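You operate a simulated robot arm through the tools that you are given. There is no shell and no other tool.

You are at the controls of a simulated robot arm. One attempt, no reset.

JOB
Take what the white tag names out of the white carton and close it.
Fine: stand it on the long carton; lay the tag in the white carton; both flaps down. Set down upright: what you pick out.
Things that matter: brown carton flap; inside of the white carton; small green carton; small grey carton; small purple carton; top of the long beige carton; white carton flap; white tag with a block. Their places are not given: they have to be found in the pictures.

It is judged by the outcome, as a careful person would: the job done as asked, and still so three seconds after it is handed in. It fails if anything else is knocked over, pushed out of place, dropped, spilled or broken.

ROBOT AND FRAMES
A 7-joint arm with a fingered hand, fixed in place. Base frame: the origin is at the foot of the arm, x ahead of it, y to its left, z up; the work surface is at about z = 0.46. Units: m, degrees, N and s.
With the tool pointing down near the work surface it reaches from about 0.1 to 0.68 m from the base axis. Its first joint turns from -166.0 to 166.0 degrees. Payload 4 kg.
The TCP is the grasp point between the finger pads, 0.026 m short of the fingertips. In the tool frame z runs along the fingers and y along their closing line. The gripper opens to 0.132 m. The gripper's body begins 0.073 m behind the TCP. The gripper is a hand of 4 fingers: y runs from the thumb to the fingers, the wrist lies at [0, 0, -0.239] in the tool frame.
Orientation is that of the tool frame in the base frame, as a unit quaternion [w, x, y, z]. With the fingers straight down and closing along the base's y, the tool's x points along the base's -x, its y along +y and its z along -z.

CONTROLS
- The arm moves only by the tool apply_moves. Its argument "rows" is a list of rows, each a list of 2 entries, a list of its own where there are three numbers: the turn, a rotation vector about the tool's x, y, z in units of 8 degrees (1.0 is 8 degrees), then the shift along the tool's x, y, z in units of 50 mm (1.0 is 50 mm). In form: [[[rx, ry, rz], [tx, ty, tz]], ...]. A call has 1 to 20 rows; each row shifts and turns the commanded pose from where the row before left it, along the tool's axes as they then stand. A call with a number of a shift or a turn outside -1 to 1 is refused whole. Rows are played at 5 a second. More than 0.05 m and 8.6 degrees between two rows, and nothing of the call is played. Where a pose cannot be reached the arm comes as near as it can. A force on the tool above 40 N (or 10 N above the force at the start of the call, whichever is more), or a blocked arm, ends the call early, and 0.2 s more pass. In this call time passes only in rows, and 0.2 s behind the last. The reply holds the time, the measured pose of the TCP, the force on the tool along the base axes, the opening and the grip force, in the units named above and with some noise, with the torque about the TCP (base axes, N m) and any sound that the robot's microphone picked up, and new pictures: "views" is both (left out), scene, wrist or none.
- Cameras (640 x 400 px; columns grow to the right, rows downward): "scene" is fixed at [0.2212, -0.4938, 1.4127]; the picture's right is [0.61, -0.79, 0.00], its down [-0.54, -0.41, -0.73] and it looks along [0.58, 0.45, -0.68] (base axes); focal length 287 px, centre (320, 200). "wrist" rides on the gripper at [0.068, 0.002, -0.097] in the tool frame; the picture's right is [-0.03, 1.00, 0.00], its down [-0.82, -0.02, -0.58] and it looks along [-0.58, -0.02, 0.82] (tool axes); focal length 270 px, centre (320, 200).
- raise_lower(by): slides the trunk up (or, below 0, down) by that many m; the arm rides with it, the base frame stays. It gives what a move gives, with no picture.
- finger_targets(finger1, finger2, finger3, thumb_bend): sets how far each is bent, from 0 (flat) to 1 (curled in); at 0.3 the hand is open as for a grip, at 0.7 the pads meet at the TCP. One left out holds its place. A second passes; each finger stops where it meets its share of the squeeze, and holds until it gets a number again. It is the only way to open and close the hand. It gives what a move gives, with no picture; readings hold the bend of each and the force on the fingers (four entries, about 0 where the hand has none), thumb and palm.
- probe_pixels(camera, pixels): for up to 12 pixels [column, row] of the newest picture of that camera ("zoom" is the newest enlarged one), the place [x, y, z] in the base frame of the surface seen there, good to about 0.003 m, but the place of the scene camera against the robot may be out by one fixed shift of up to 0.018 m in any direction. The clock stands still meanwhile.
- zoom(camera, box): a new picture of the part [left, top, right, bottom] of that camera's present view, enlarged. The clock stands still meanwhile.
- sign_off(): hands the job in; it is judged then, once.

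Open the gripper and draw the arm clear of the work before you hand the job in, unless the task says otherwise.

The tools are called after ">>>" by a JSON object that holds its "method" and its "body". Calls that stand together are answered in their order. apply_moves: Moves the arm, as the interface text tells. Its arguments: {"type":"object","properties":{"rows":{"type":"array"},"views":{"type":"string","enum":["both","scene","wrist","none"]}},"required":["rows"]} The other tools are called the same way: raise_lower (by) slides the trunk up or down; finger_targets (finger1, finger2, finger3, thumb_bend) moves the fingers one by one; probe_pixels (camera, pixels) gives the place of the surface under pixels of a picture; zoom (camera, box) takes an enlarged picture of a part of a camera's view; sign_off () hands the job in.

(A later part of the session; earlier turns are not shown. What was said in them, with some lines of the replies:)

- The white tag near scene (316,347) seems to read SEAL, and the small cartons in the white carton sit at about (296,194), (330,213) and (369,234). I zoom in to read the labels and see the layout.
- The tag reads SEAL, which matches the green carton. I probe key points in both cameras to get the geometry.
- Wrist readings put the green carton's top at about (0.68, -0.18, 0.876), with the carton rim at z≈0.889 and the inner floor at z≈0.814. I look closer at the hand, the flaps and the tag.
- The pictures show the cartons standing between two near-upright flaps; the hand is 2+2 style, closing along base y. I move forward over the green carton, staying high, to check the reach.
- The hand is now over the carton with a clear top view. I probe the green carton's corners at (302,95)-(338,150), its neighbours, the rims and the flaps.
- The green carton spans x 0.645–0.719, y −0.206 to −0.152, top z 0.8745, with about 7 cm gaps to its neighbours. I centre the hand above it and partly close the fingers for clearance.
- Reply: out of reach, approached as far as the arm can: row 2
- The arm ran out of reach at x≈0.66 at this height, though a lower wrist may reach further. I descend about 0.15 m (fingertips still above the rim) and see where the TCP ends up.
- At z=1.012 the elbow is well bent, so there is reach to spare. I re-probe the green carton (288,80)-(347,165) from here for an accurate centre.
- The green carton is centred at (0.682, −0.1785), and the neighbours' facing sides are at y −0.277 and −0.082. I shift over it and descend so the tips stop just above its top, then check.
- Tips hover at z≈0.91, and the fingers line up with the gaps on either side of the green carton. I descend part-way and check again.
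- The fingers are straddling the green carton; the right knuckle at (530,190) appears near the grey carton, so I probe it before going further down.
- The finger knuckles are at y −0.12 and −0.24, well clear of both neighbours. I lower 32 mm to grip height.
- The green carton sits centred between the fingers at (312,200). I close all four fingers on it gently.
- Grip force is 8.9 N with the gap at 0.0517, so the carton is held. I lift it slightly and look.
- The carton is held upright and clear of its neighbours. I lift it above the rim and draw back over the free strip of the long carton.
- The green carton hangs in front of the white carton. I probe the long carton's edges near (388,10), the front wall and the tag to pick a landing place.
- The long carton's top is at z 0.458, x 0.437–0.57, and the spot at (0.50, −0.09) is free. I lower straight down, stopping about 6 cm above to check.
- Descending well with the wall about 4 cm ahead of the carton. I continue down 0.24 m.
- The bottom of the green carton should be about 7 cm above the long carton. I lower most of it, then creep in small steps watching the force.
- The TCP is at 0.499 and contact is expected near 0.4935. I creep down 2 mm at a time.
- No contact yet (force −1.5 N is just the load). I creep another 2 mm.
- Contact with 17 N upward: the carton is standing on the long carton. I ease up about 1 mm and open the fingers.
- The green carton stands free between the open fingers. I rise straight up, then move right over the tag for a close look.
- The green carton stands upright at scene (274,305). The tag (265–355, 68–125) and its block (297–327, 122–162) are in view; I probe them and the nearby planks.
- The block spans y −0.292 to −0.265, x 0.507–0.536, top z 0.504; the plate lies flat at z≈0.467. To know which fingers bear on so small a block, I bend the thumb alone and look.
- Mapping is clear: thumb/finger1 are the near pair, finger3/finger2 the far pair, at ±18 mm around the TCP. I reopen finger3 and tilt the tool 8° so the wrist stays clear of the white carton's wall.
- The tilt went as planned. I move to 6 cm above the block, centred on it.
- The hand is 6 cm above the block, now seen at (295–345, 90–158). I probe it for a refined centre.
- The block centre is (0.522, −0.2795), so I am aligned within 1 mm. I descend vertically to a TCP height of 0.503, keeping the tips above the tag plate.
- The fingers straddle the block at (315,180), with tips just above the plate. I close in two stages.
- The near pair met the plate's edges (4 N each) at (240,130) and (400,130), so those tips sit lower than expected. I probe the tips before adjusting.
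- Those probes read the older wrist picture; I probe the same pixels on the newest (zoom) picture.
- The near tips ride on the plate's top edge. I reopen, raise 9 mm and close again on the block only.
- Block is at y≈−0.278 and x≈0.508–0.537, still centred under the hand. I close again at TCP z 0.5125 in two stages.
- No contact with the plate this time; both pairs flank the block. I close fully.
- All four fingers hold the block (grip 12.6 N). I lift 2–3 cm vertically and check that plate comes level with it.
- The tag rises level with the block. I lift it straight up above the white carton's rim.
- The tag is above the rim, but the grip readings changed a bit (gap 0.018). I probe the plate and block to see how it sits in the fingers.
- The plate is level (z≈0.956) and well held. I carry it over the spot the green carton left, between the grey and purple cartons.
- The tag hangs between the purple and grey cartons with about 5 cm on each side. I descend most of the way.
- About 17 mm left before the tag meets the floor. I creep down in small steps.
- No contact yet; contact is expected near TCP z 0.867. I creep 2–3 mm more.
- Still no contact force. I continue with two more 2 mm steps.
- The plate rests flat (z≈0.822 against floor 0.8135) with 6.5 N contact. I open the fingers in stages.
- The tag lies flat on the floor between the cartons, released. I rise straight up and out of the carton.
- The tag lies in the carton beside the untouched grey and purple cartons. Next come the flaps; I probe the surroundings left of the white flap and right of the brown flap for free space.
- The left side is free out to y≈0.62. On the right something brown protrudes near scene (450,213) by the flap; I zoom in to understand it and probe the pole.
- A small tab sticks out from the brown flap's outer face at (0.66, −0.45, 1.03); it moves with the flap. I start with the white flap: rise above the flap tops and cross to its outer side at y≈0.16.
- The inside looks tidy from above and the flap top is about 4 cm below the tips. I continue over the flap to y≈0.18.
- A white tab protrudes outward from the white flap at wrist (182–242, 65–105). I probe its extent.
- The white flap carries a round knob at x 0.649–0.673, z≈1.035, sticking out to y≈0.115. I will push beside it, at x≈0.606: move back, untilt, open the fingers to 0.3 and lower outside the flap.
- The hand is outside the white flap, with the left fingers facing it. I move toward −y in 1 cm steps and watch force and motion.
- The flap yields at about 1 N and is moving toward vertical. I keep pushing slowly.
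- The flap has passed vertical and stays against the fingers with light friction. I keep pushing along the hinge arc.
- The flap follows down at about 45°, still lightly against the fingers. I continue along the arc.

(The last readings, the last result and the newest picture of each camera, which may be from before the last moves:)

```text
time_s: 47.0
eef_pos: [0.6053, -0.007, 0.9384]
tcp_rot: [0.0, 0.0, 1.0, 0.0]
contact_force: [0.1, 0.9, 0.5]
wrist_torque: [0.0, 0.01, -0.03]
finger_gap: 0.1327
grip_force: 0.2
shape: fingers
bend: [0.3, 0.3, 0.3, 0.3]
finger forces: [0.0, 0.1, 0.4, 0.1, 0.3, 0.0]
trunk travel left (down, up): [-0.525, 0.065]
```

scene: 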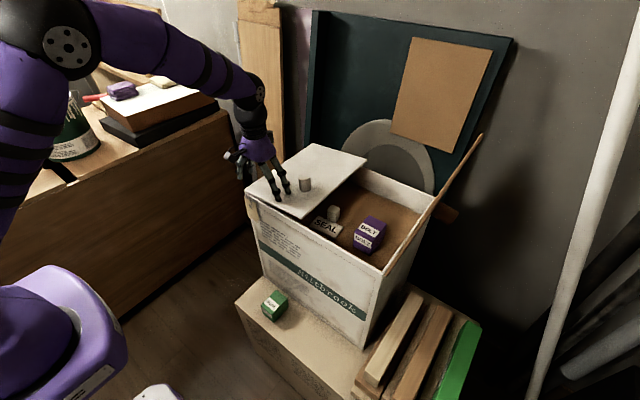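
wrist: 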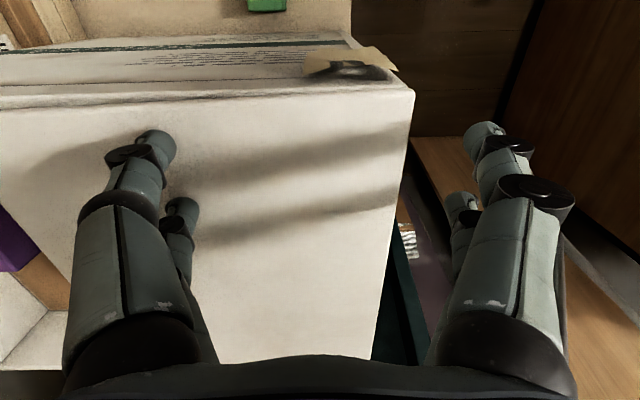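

The white flap is nearly down, with its knob standing up at scene (305,184). I continue down gently until it rests.

>>> {"method": "apply_moves", "body": {"rows": [[[0, 0, 0], [0, -0.04, 0.2]], [[0, 0, 0], [0, 0, 0.14]], [[0, 0, 0], [0, 0, 0.08]]], "views": "both"}}

>>> {"method": "probe_pixels", "body": {"camera": "scene", "pixels": [[255, 190], [300, 215], [362, 158], [315, 148], [330, 185], [280, 170]]}}

```text
time_s: 47.8
eef_pos: [0.6052, -0.0066, 0.9209]
tcp_rot: [0.005, -0.001, 1.0, 0.0]
contact_force: [0.2, 12.7, 34.7]
wrist_torque: [-2.55, 0.4, -0.13]
finger_gap: 0.1355
grip_force: 17.0
shape: fingers
bend: [0.3, 0.3, 0.29, 0.29]
finger forces: [0.0, 0.0, 7.6, 0.0, 27.0, 0.0]
trunk travel left (down, up): [-0.525, 0.065]
```

scene: 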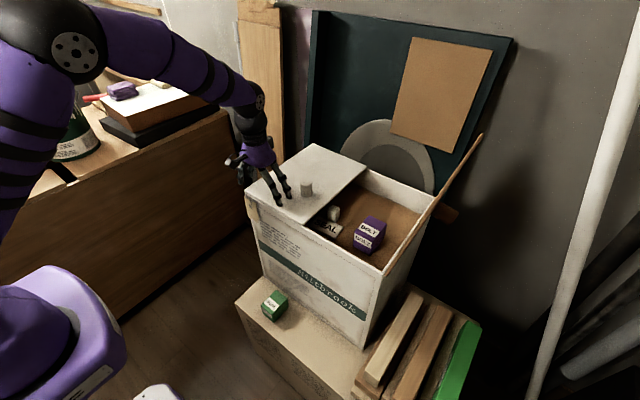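
wrist: 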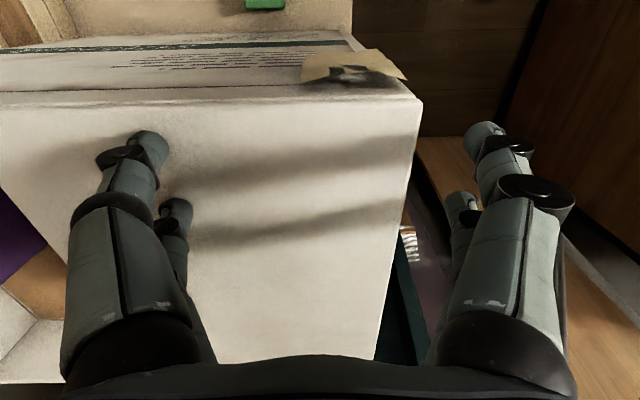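

```text
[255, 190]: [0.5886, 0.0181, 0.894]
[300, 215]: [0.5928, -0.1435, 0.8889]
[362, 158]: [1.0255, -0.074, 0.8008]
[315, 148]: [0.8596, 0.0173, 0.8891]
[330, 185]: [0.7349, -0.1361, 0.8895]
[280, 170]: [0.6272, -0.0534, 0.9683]
```

The flap rests flat (z uniform ≈0.889 in scene readings) and the press reached 35 N, so I ease off right away and rise.

>>> {"method": "apply_moves", "body": {"rows": [[[0, 0, 0], [0, 0, -0.2]], [[0, 0, 0], [0, 0, -0.8]], [[0, 0, 0], [0, 0, -0.9]], [[0, 0, 0], [0, 0, -0.9]], [[0, 0, 0], [0, 0, -0.9]]], "views": "both"}}

>>> {"method": "probe_pixels", "body": {"camera": "scene", "pixels": [[255, 190], [300, 215], [355, 170], [315, 148], [330, 185], [247, 195], [384, 273], [433, 192]]}}

```text
time_s: 49.0
eef_pos: [0.6056, -0.0086, 1.1014]
tcp_rot: [0.0, -0.001, 1.0, 0.0]
contact_force: [0.8, 0.0, -0.2]
wrist_torque: [-0.03, 0.02, -0.01]
finger_gap: 0.1325
grip_force: 0.0
shape: fingers
bend: [0.3, 0.3, 0.3, 0.3]
finger forces: [0.0, 0.0, 0.1, 0.0, 0.0, 0.1]
trunk travel left (down, up): [-0.525, 0.065]
```

scene: 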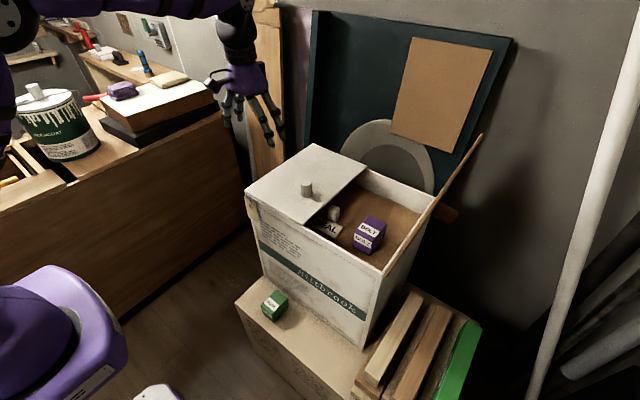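
wrist: 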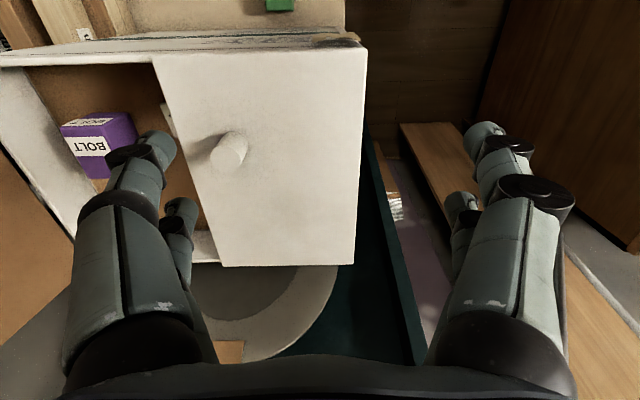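

```text
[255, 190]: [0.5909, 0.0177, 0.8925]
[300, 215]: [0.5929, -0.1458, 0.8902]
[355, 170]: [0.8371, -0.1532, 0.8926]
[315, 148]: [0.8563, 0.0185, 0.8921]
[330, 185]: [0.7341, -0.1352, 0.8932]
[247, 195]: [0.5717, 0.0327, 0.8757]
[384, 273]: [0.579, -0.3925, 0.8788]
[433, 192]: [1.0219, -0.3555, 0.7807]
```

The white flap stays closed and the carton has not shifted. For the brown flap I retreat in front of the carton and tilt the hand 45° forward to gain reach.

>>> {"method": "apply_moves", "body": {"rows": [[[0, 0, 0], [0.84, 0, 0]], [[0, 0, 0], [0.84, 0, 0]], [[0, 0, 0], [0.84, 0, 0]], [[0, -0.94, 0], [0, 0, 0]], [[0, -0.94, 0], [0, 0, 0]], [[0, -0.94, 0], [0, 0, 0]], [[0, -0.94, 0], [0, 0, 0]], [[0, -0.94, 0], [0, 0, 0]], [[0, -0.94, 0], [0, 0, 0]]], "views": "both"}}

```text
time_s: 51.0
eef_pos: [0.4787, -0.01, 1.1037]
tcp_rot: [0.384, 0.0, 0.923, 0.0]
contact_force: [0.6, -1.0, -0.3]
wrist_torque: [0.01, 0.01, 0.0]
finger_gap: 0.1328
grip_force: 0.1
shape: fingers
bend: [0.3, 0.3, 0.3, 0.3]
finger forces: [0.0, 0.0, 0.0, 0.0, 0.0, 0.0]
trunk travel left (down, up): [-0.525, 0.065]
```

scene: 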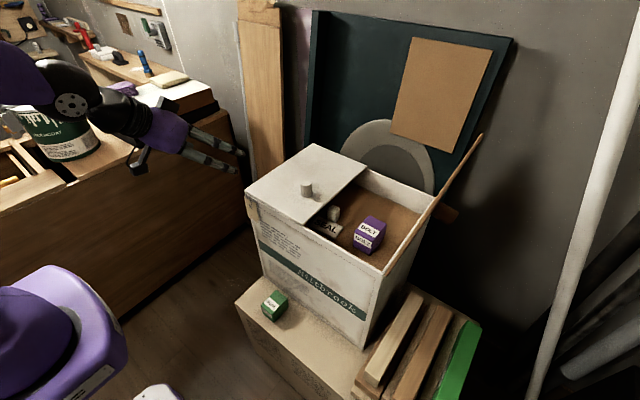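
wrist: 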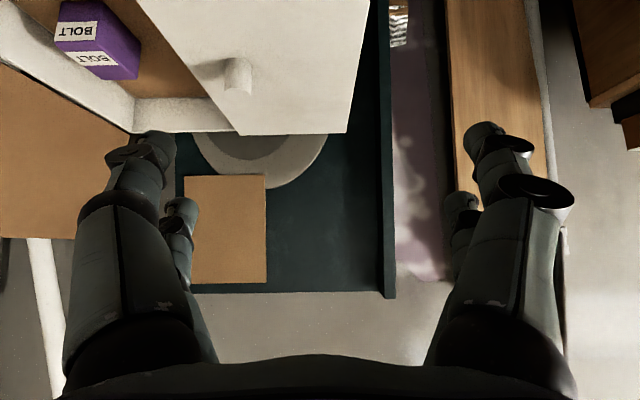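

The hand is tilted 45° in front of the carton. I sweep right (−y) in front of it, halfway first.

>>> {"method": "apply_moves", "body": {"rows": [[[0, 0, 0], [0, -0.93, 0]], [[0, 0, 0], [0, -0.93, 0]], [[0, 0, 0], [0, -0.93, 0]], [[0, 0, 0], [0, -0.93, 0]], [[0, 0, 0], [0, -0.93, 0]], [[0, 0, 0], [0, -0.93, 0]], [[0, 0, 0], [0, -0.93, 0]]], "views": "both"}}

```text
time_s: 52.6
eef_pos: [0.4785, -0.3336, 1.1026]
tcp_rot: [0.382, 0.001, 0.924, 0.001]
contact_force: [-0.7, -0.2, 1.0]
wrist_torque: [-0.04, 0.02, 0.02]
finger_gap: 0.133
grip_force: 0.0
shape: fingers
bend: [0.3, 0.3, 0.3, 0.3]
finger forces: [0.1, 0.0, 0.0, 0.0, 0.0, 0.0]
trunk travel left (down, up): [-0.525, 0.065]
```

scene: 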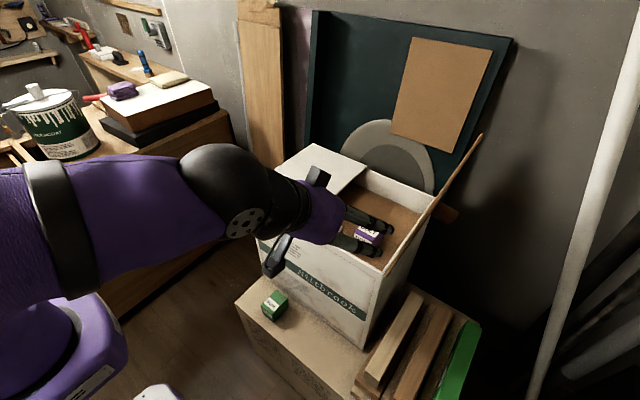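
wrist: 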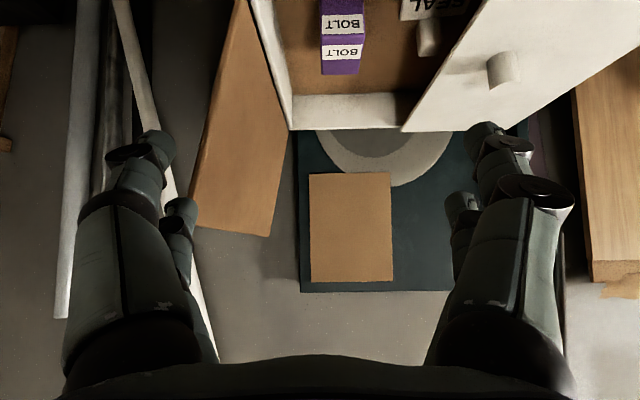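

The way on the right is clear; the poles stand back at x≈0.95. I continue right to y≈−0.57.

>>> {"method": "apply_moves", "body": {"rows": [[[0, 0, 0], [0, -0.93, 0]], [[0, 0, 0], [0, -0.93, 0]], [[0, 0, 0], [0, -0.93, 0]], [[0, 0, 0], [0, -0.93, 0]], [[0, 0, 0], [0, -0.93, 0]]], "views": "both"}}

>>> {"method": "probe_pixels", "body": {"camera": "wrist", "pixels": [[380, 80], [340, 120], [420, 120], [400, 180], [450, 60], [350, 60], [100, 100], [200, 100], [500, 60]]}}

```text
time_s: 53.8
eef_pos: [0.4799, -0.5678, 1.1019]
tcp_rot: [0.383, 0.0, 0.924, 0.001]
contact_force: [0.1, 0.6, 0.2]
wrist_torque: [0.01, -0.02, -0.02]
finger_gap: 0.1325
grip_force: 0.1
shape: fingers
bend: [0.3, 0.3, 0.3, 0.3]
finger forces: [0.0, 0.1, 0.0, 0.1, 0.1, 0.1]
trunk travel left (down, up): [-0.525, 0.065]
```

scene: 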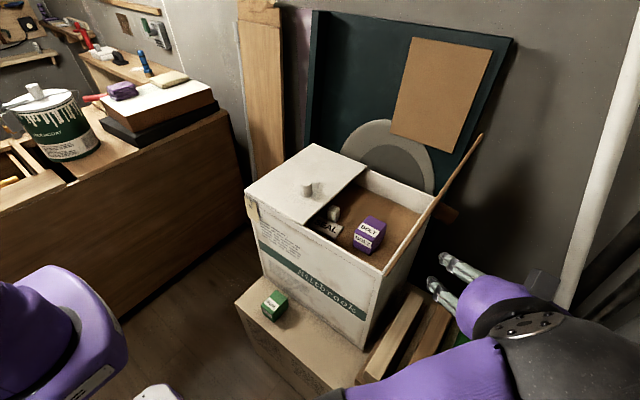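
wrist: 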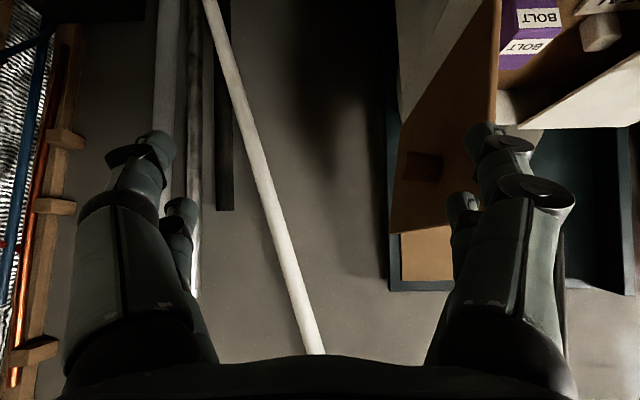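

```text
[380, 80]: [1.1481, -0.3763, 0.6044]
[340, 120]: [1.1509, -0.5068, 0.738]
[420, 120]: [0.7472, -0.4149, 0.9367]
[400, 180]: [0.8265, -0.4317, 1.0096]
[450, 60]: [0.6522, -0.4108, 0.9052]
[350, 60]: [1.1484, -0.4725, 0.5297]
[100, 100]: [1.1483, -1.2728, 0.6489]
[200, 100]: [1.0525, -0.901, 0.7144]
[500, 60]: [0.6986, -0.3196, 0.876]
```

The brown flap and its knob at wrist (425,165) are in view to the right of the fingers. I check the white pole's distance before moving forward.

>>> {"method": "probe_pixels", "body": {"camera": "wrist", "pixels": [[225, 50], [255, 160], [300, 310], [425, 165], [410, 165], [440, 165], [420, 155], [420, 180], [175, 60], [222, 150], [395, 225], [490, 100]]}}

```text
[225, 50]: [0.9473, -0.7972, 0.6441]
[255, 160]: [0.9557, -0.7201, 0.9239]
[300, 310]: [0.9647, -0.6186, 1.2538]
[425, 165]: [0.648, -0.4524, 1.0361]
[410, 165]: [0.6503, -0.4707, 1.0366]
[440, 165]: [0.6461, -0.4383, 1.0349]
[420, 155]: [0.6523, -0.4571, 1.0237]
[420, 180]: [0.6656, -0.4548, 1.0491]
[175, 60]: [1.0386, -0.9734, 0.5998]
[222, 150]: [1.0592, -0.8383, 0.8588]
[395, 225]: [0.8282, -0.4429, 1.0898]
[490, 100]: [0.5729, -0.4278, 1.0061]
```

The pole is at x≈0.95, out of the way, and the knob spans x 0.646–0.67. I move forward and down so the tips lie outside the flap at x≈0.62.

>>> {"method": "apply_moves", "body": {"rows": [[[0, 0, 0], [-0.233, 0, 0.896]], [[0, 0, 0], [-0.233, 0, 0.896]], [[0, 0, 0], [-0.233, 0, 0.896]]], "views": "both"}}

>>> {"method": "probe_pixels", "body": {"camera": "wrist", "pixels": [[490, 135], [510, 150], [465, 200], [470, 220], [530, 190], [440, 205]]}}

```text
time_s: 54.6
eef_pos: [0.6012, -0.5652, 1.0319]
tcp_rot: [0.383, 0.001, 0.924, 0.0]
contact_force: [0.3, 0.4, -0.1]
wrist_torque: [-0.02, -0.01, 0.0]
finger_gap: 0.1327
grip_force: 0.1
shape: fingers
bend: [0.3, 0.3, 0.3, 0.3]
finger forces: [0.0, 0.1, 0.0, 0.1, 0.0, 0.0]
trunk travel left (down, up): [-0.525, 0.065]
```

scene: 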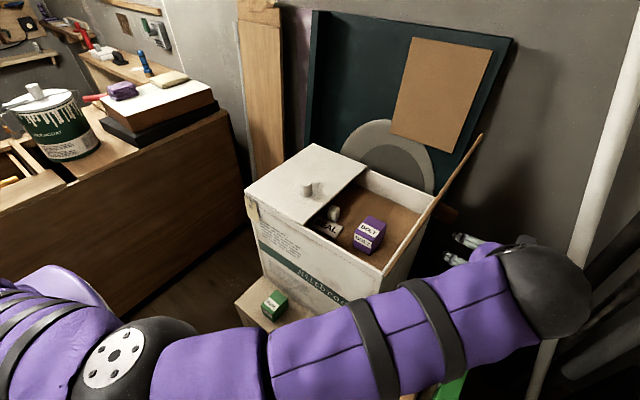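
wrist: 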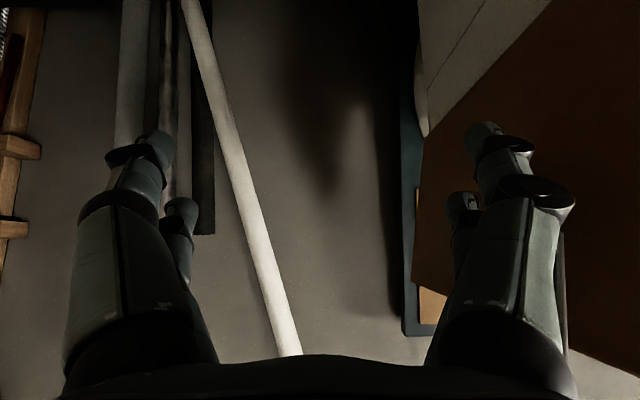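

```text
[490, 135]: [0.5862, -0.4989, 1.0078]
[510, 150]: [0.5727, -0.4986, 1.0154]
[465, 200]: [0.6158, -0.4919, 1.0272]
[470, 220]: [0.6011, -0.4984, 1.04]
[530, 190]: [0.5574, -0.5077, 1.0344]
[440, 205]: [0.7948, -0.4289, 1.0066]
```

The right fingers are outside the brown flap, tips at x≈0.59–0.62, clear of the knob. I approach and begin pushing toward +y in small steps.

>>> {"method": "apply_moves", "body": {"rows": [[[0, 0, 0], [0, 0.6, 0]], [[0, 0, 0], [0, 0.4, 0]], [[0, 0, 0], [0, 0.2, 0]], [[0, 0, 0], [0, 0.2, 0]]], "views": "both"}}

```text
time_s: 55.6
eef_pos: [0.5987, -0.4962, 1.0346]
tcp_rot: [0.384, 0.0, 0.923, 0.0]
contact_force: [-0.1, -1.8, 1.2]
wrist_torque: [0.06, -0.02, -0.04]
finger_gap: 0.1318
grip_force: 1.1
shape: fingers
bend: [0.31, 0.32, 0.3, 0.3]
finger forces: [0.4, 1.2, 0.1, 0.0, 0.0, 0.0]
trunk travel left (down, up): [-0.525, 0.065]
```

scene: 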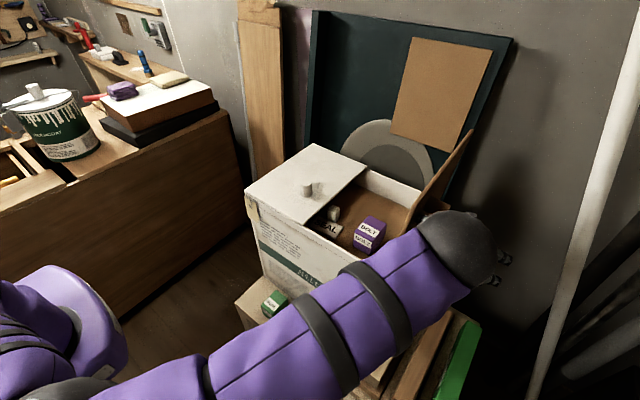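
wrist: 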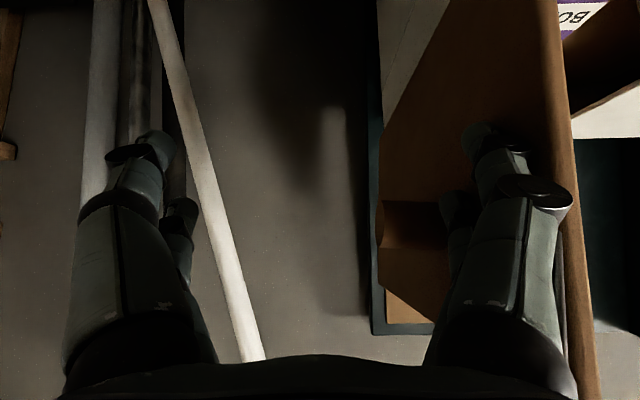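

Contact at about 1–2 N, and the flap is moving upright, with the knob just beyond the fingertip at (415,225). I keep pushing.

>>> {"method": "apply_moves", "body": {"rows": [[[0, 0, 0], [0, 0.25, 0]], [[0, 0, 0], [0, 0.25, 0]], [[0, 0, 0], [0, 0.25, 0]]], "views": "both"}}

```text
time_s: 56.4
eef_pos: [0.5973, -0.4578, 1.0327]
tcp_rot: [0.384, 0.0, 0.923, 0.001]
contact_force: [0.4, -2.6, -0.1]
wrist_torque: [-0.01, -0.02, 0.0]
finger_gap: 0.1279
grip_force: 0.2
shape: fingers
bend: [0.33, 0.3, 0.3, 0.3]
finger forces: [1.6, 0.0, 0.0, 0.0, 0.1, 0.0]
trunk travel left (down, up): [-0.525, 0.065]
```

scene: 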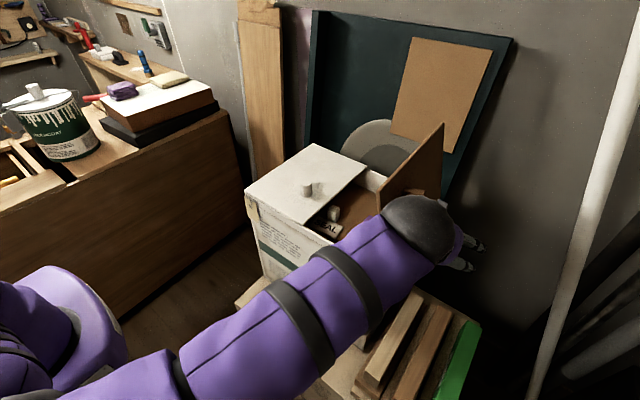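
wrist: 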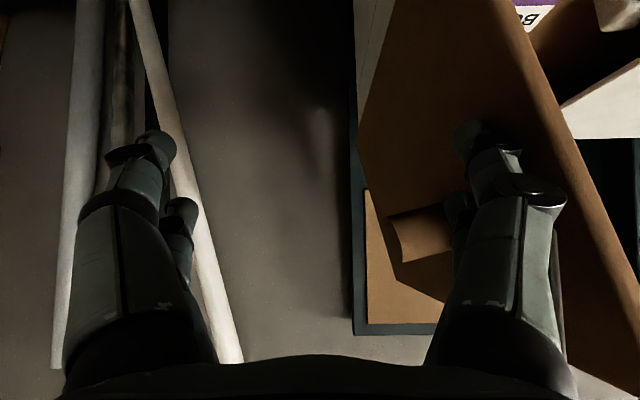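

The flap is past vertical and moving smoothly with about 2.5 N. I continue, then start lowering along the arc.

>>> {"method": "apply_moves", "body": {"rows": [[[0, 0, 0], [0, 0.3, 0]], [[0, 0, 0], [0, 0.3, 0]], [[0, 0, 0], [0, 0.26, 0]], [[0, 0, 0], [0.18, 0.38, 0.18]]], "views": "both"}}

```text
time_s: 57.4
eef_pos: [0.5979, -0.3976, 1.0215]
tcp_rot: [0.383, 0.0, 0.924, 0.001]
contact_force: [0.9, -0.6, 0.6]
wrist_torque: [0.03, -0.05, -0.04]
finger_gap: 0.1291
grip_force: 0.5
shape: fingers
bend: [0.32, 0.3, 0.3, 0.3]
finger forces: [1.5, 0.1, 0.0, 0.0, 0.0, 0.0]
trunk travel left (down, up): [-0.525, 0.065]
```

scene: 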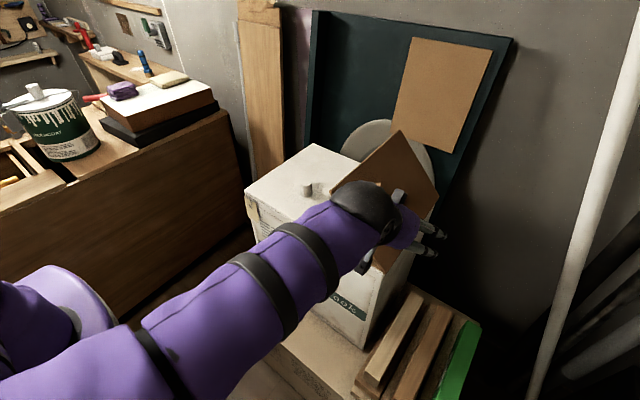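
wrist: 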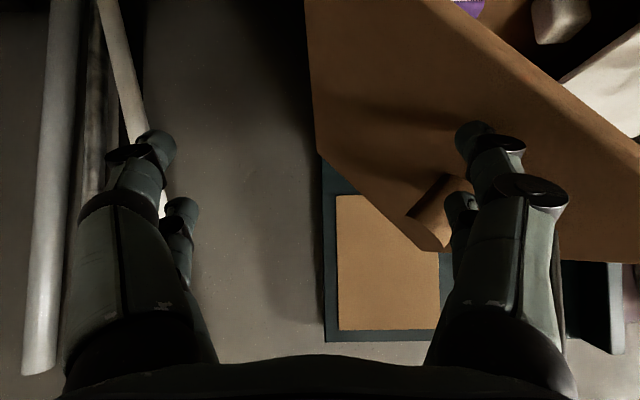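

The flap is about 40° in and following. I continue along the arc, lowering with it.

>>> {"method": "apply_moves", "body": {"rows": [[[0, 0, 0], [0.212, 0.35, 0.212]], [[0, 0, 0], [0.263, 0.26, 0.263]], [[0, 0, 0], [0.29, 0.18, 0.29]]], "views": "both"}}

```text
time_s: 58.2
eef_pos: [0.599, -0.3548, 0.9652]
tcp_rot: [0.384, -0.002, 0.923, 0.001]
contact_force: [0.0, 0.4, 0.1]
wrist_torque: [-0.05, -0.02, -0.02]
finger_gap: 0.1327
grip_force: 0.1
shape: fingers
bend: [0.3, 0.3, 0.3, 0.3]
finger forces: [0.0, 0.0, 0.0, 0.0, 0.1, 0.1]
trunk travel left (down, up): [-0.525, 0.065]
```

scene: 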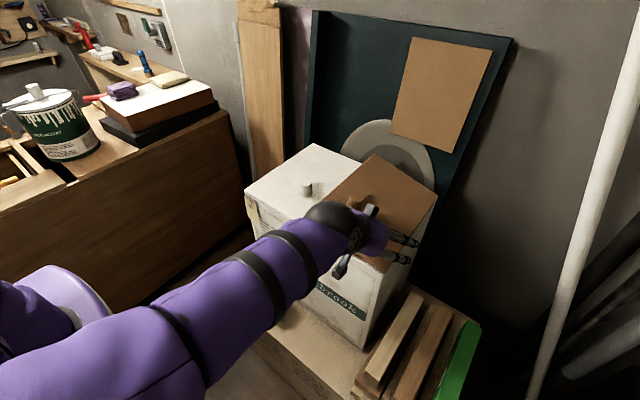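
wrist: 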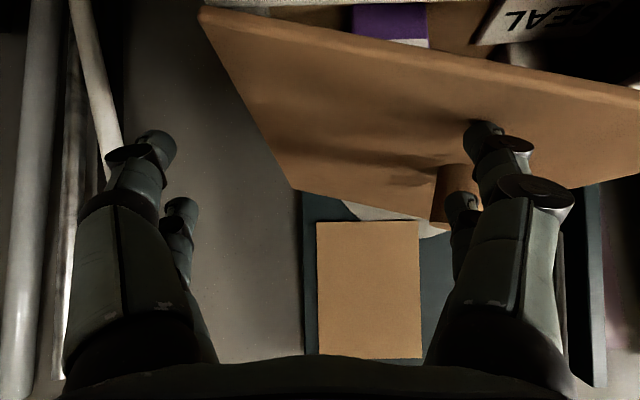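

Nearly closed, about 70–75°. I lower in smaller steps until contact.

>>> {"method": "apply_moves", "body": {"rows": [[[0, 0, 0], [0.2, 0.1, 0.2]], [[0, 0, 0], [0.14, 0.04, 0.14]]], "views": "both"}}

>>> {"method": "probe_pixels", "body": {"camera": "wrist", "pixels": [[230, 40], [300, 100], [380, 120], [450, 90], [600, 130], [560, 100], [350, 170]]}}

```text
time_s: 58.8
eef_pos: [0.6, -0.3492, 0.9418]
tcp_rot: [0.383, 0.001, 0.924, -0.001]
contact_force: [0.3, -1.4, 0.3]
wrist_torque: [0.01, 0.01, -0.02]
finger_gap: 0.1334
grip_force: 0.5
shape: fingers
bend: [0.3, 0.3, 0.3, 0.3]
finger forces: [0.6, 0.1, 0.0, 0.0, 0.0, 0.2]
trunk travel left (down, up): [-0.525, 0.065]
```

scene: 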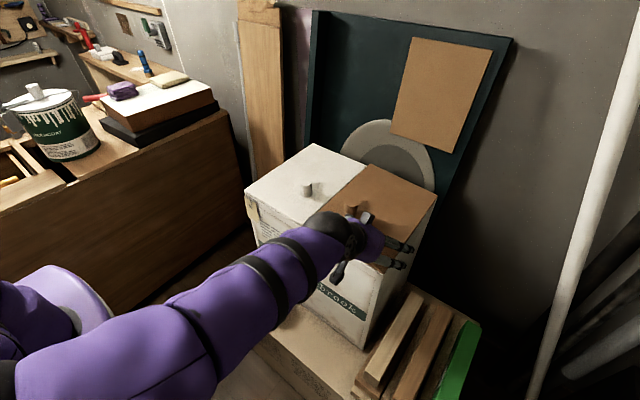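
wrist: 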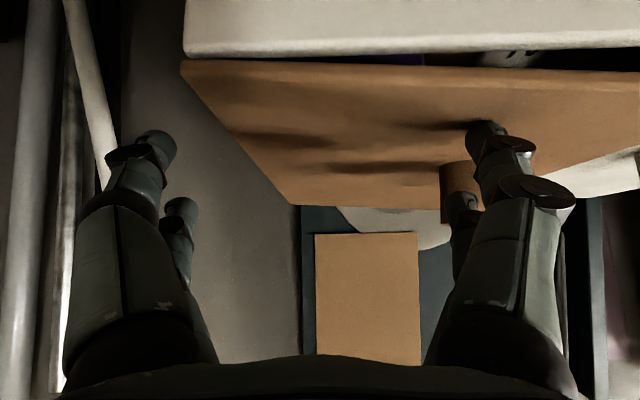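

```text
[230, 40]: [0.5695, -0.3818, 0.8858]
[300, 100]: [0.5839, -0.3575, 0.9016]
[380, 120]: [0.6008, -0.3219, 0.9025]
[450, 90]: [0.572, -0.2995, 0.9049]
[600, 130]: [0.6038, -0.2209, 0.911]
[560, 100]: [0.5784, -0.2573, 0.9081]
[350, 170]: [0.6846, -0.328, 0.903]
```

Only about 1 cm of opening is left at the free edge (z 0.911 vs 0.90). I lower a few millimetres at a time.

>>> {"method": "apply_moves", "body": {"rows": [[[0, 0, 0], [0.055, 0.0, 0.055]], [[0, 0, 0], [0.045, 0.0, 0.045]]], "views": "both"}}

>>> {"method": "probe_pixels", "body": {"camera": "wrist", "pixels": [[300, 100], [380, 120], [450, 90], [600, 130], [560, 100], [350, 170]]}}

```text
time_s: 59.4
eef_pos: [0.5999, -0.3518, 0.9332]
tcp_rot: [0.384, 0.0, 0.923, 0.0]
contact_force: [-0.2, 0.5, 0.9]
wrist_torque: [0.08, -0.01, 0.02]
finger_gap: 0.1345
grip_force: 0.3
shape: fingers
bend: [0.29, 0.3, 0.3, 0.3]
finger forces: [0.7, 0.0, 0.0, 0.1, 0.0, 0.0]
trunk travel left (down, up): [-0.525, 0.065]
```

scene: 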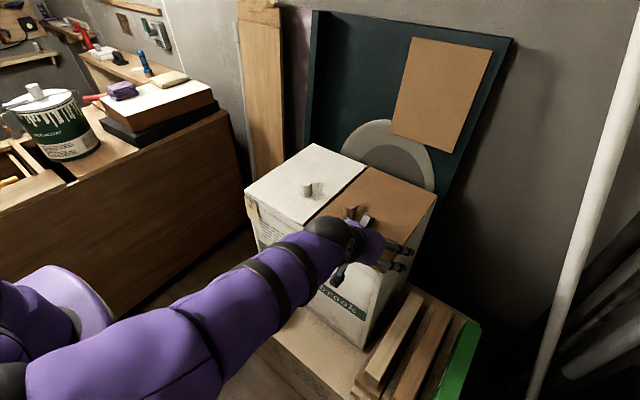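
wrist: 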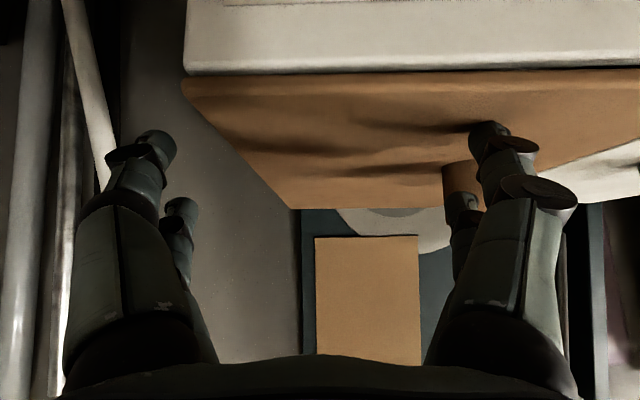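

```text
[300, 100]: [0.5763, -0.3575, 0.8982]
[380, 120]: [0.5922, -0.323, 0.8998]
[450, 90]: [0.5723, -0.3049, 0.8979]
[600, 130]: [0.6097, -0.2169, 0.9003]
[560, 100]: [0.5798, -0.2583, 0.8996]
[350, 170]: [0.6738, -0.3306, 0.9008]
```

The brown flap now reads z≈0.899–0.900 across, flat and level with the white one. I give a tiny extra press of 1–2 mm to make sure it is seated.

>>> {"method": "apply_moves", "body": {"rows": [[[0, 0, 0], [0.02, 0.0, 0.02]]], "views": "none"}}

```text
time_s: 59.8
eef_pos: [0.5987, -0.3505, 0.9324]
tcp_rot: [0.385, 0.001, 0.923, -0.001]
contact_force: [0.2, 0.1, 2.0]
wrist_torque: [0.18, -0.02, -0.06]
finger_gap: 0.1343
grip_force: 1.3
shape: fingers
bend: [0.29, 0.3, 0.3, 0.3]
finger forces: [2.0, 0.0, 0.1, 0.0, 0.1, 0.0]
trunk travel left (down, up): [-0.525, 0.065]
```

It is seated with 2 N of contact. I lift straight up, then draw back from the carton.

>>> {"method": "apply_moves", "body": {"rows": [[[0, 0, 0], [-0.2, 0, -0.2]], [[0, 0, 0], [-0.6, 0, -0.6]], [[0, 0, 0], [-0.6, 0, -0.6]], [[0, 0, 0], [-0.6, 0, -0.6]], [[0, 0, 0], [0.6, 0, -0.6]], [[0, 0, 0], [0.6, 0, -0.6]], [[0, 0, 0], [0.6, 0, -0.6]], [[0, 0, 0], [0.6, 0, -0.6]]], "views": "both"}}

```text
time_s: 61.6
eef_pos: [0.4291, -0.353, 1.0727]
tcp_rot: [0.385, 0.0, 0.923, 0.0]
contact_force: [-0.2, 0.2, -0.4]
wrist_torque: [-0.05, -0.04, -0.02]
finger_gap: 0.1331
grip_force: 0.2
shape: fingers
bend: [0.3, 0.3, 0.3, 0.3]
finger forces: [0.1, 0.0, 0.0, 0.0, 0.0, 0.0]
trunk travel left (down, up): [-0.525, 0.065]
```

scene: 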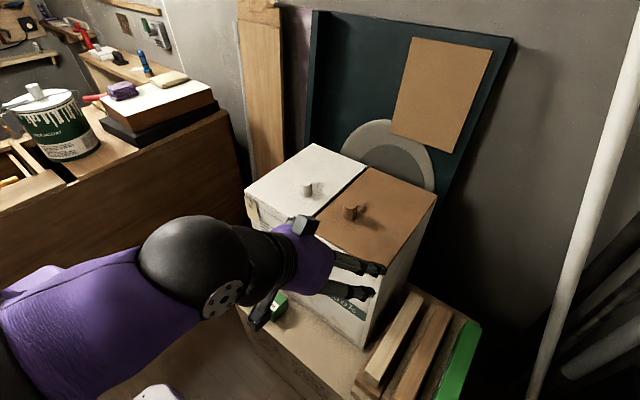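
wrist: 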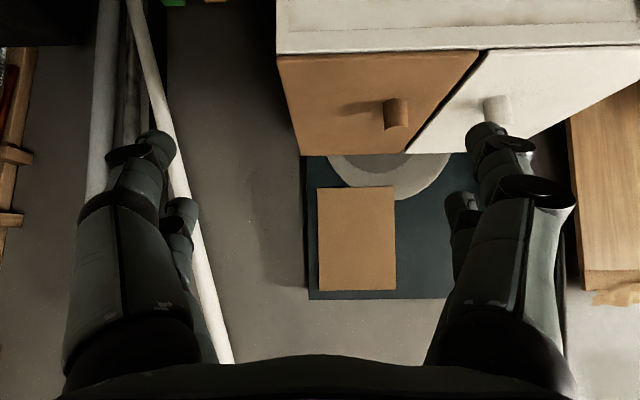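

Both flaps are down with knobs standing up. I draw the arm up and to the left, clear of the work, for a last full check.

>>> {"method": "apply_moves", "body": {"rows": [[[0, 0, 0], [-0.6, 0, -0.6]], [[0, 0, 0], [0, 0.9, -0.2]], [[0, 0, 0], [0, 0.9, -0.2]], [[0, 0, 0], [0, 0.9, 0]], [[0, 0, 0], [0, 0.9, 0]], [[0, 0, 0], [0, 0.9, 0]], [[0, 0, 0], [0, 0.9, 0]], [[0, 0, 0], [0, 0.9, 0]], [[0, 0, 0], [0, 0.9, 0]], [[0, 0, 0], [0, 0.9, 0]], [[0, 0, 0], [0, 0.9, 0]], [[0, 0, 0], [0, 0.9, 0]]], "views": "both"}}

>>> {"method": "zoom", "body": {"camera": "scene", "box": [220, 130, 490, 300]}}

>>> {"method": "zoom", "body": {"camera": "scene", "box": [220, 250, 490, 400]}}

>>> {"method": "probe_pixels", "body": {"camera": "scene", "pixels": [[260, 190], [345, 165], [318, 150], [300, 215], [335, 215], [375, 175], [425, 195], [385, 260], [275, 300], [272, 308], [384, 275], [247, 195]]}}

```text
time_s: 64.2
eef_pos: [0.4133, 0.1436, 1.1312]
tcp_rot: [0.383, 0.0, 0.924, 0.001]
contact_force: [-0.1, 0.3, -1.0]
wrist_torque: [0.03, 0.03, 0.03]
finger_gap: 0.1334
grip_force: 0.1
shape: fingers
bend: [0.3, 0.3, 0.3, 0.3]
finger forces: [0.0, 0.0, 0.1, 0.0, 0.0, 0.0]
trunk travel left (down, up): [-0.525, 0.065]
```

scene: 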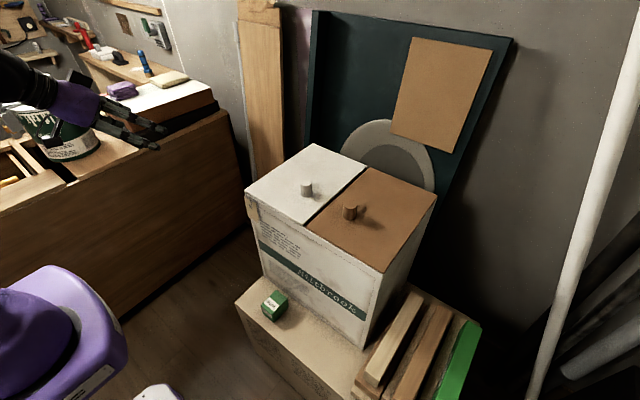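
wrist: 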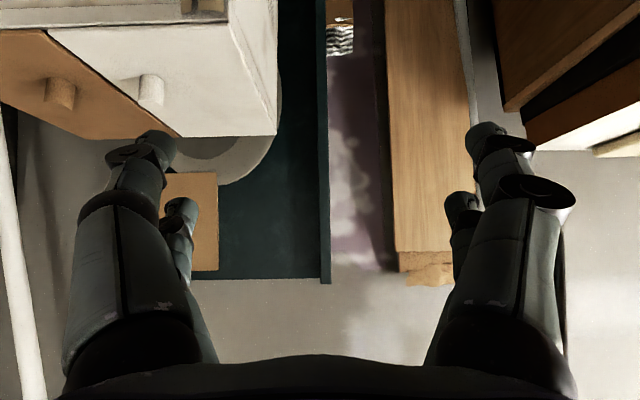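

```text
2.35 times, centred on (355, 215) of scene
```

zoom: 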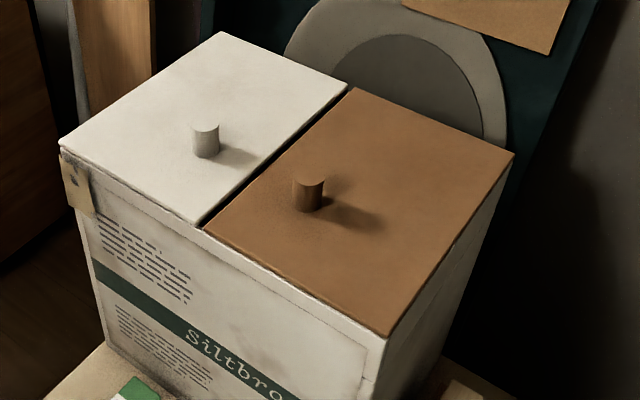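

```text
2.37 times, centred on (355, 325) of scene
```

zoom: 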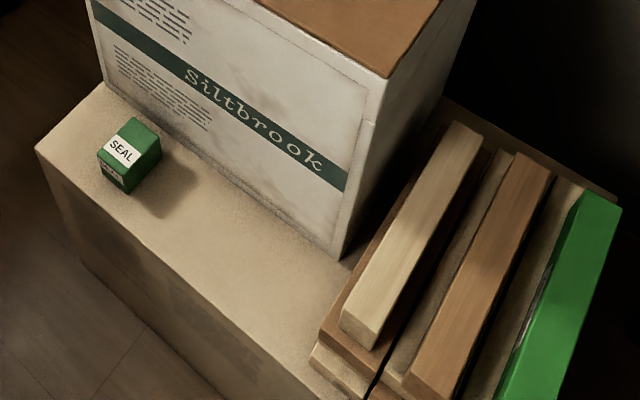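

```text
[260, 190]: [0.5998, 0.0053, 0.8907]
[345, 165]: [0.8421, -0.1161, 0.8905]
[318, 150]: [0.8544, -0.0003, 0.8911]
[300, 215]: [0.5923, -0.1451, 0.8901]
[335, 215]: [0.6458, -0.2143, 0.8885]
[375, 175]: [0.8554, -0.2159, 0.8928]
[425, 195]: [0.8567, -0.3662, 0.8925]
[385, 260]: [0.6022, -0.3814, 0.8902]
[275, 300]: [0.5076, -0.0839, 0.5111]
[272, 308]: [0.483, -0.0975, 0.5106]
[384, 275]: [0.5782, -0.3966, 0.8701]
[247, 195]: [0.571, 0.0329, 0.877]
```

Both flaps lie flat (z≈0.89 across), and the green SEAL carton stands upright on the long carton at scene (274,305). The tag is inside, nothing else has moved, and the hand is open and clear, so I hand the job in.

>>> {"method": "sign_off", "body": {}}

```text
The job is handed in.
```

The job is handed in. The tag read SEAL, so I took the small green SEAL carton out of the white carton. It now stands upright on the long beige carton.

- **Tag:** it lies flat inside the white carton, between the grey and purple cartons. It turned slightly when I let go of it.
- **Flaps:** both the white and brown flaps are down and read level across their tops. The white flap took a brief press of about 35 N as it closed; I eased off at once and the carton did not shift.
- **Everything else:** in the last views before the flaps closed, the grey and purple cartons stood where they were. The planks and the white carton show no change in the final pictures.

The hand is open and the arm is clear of the work.
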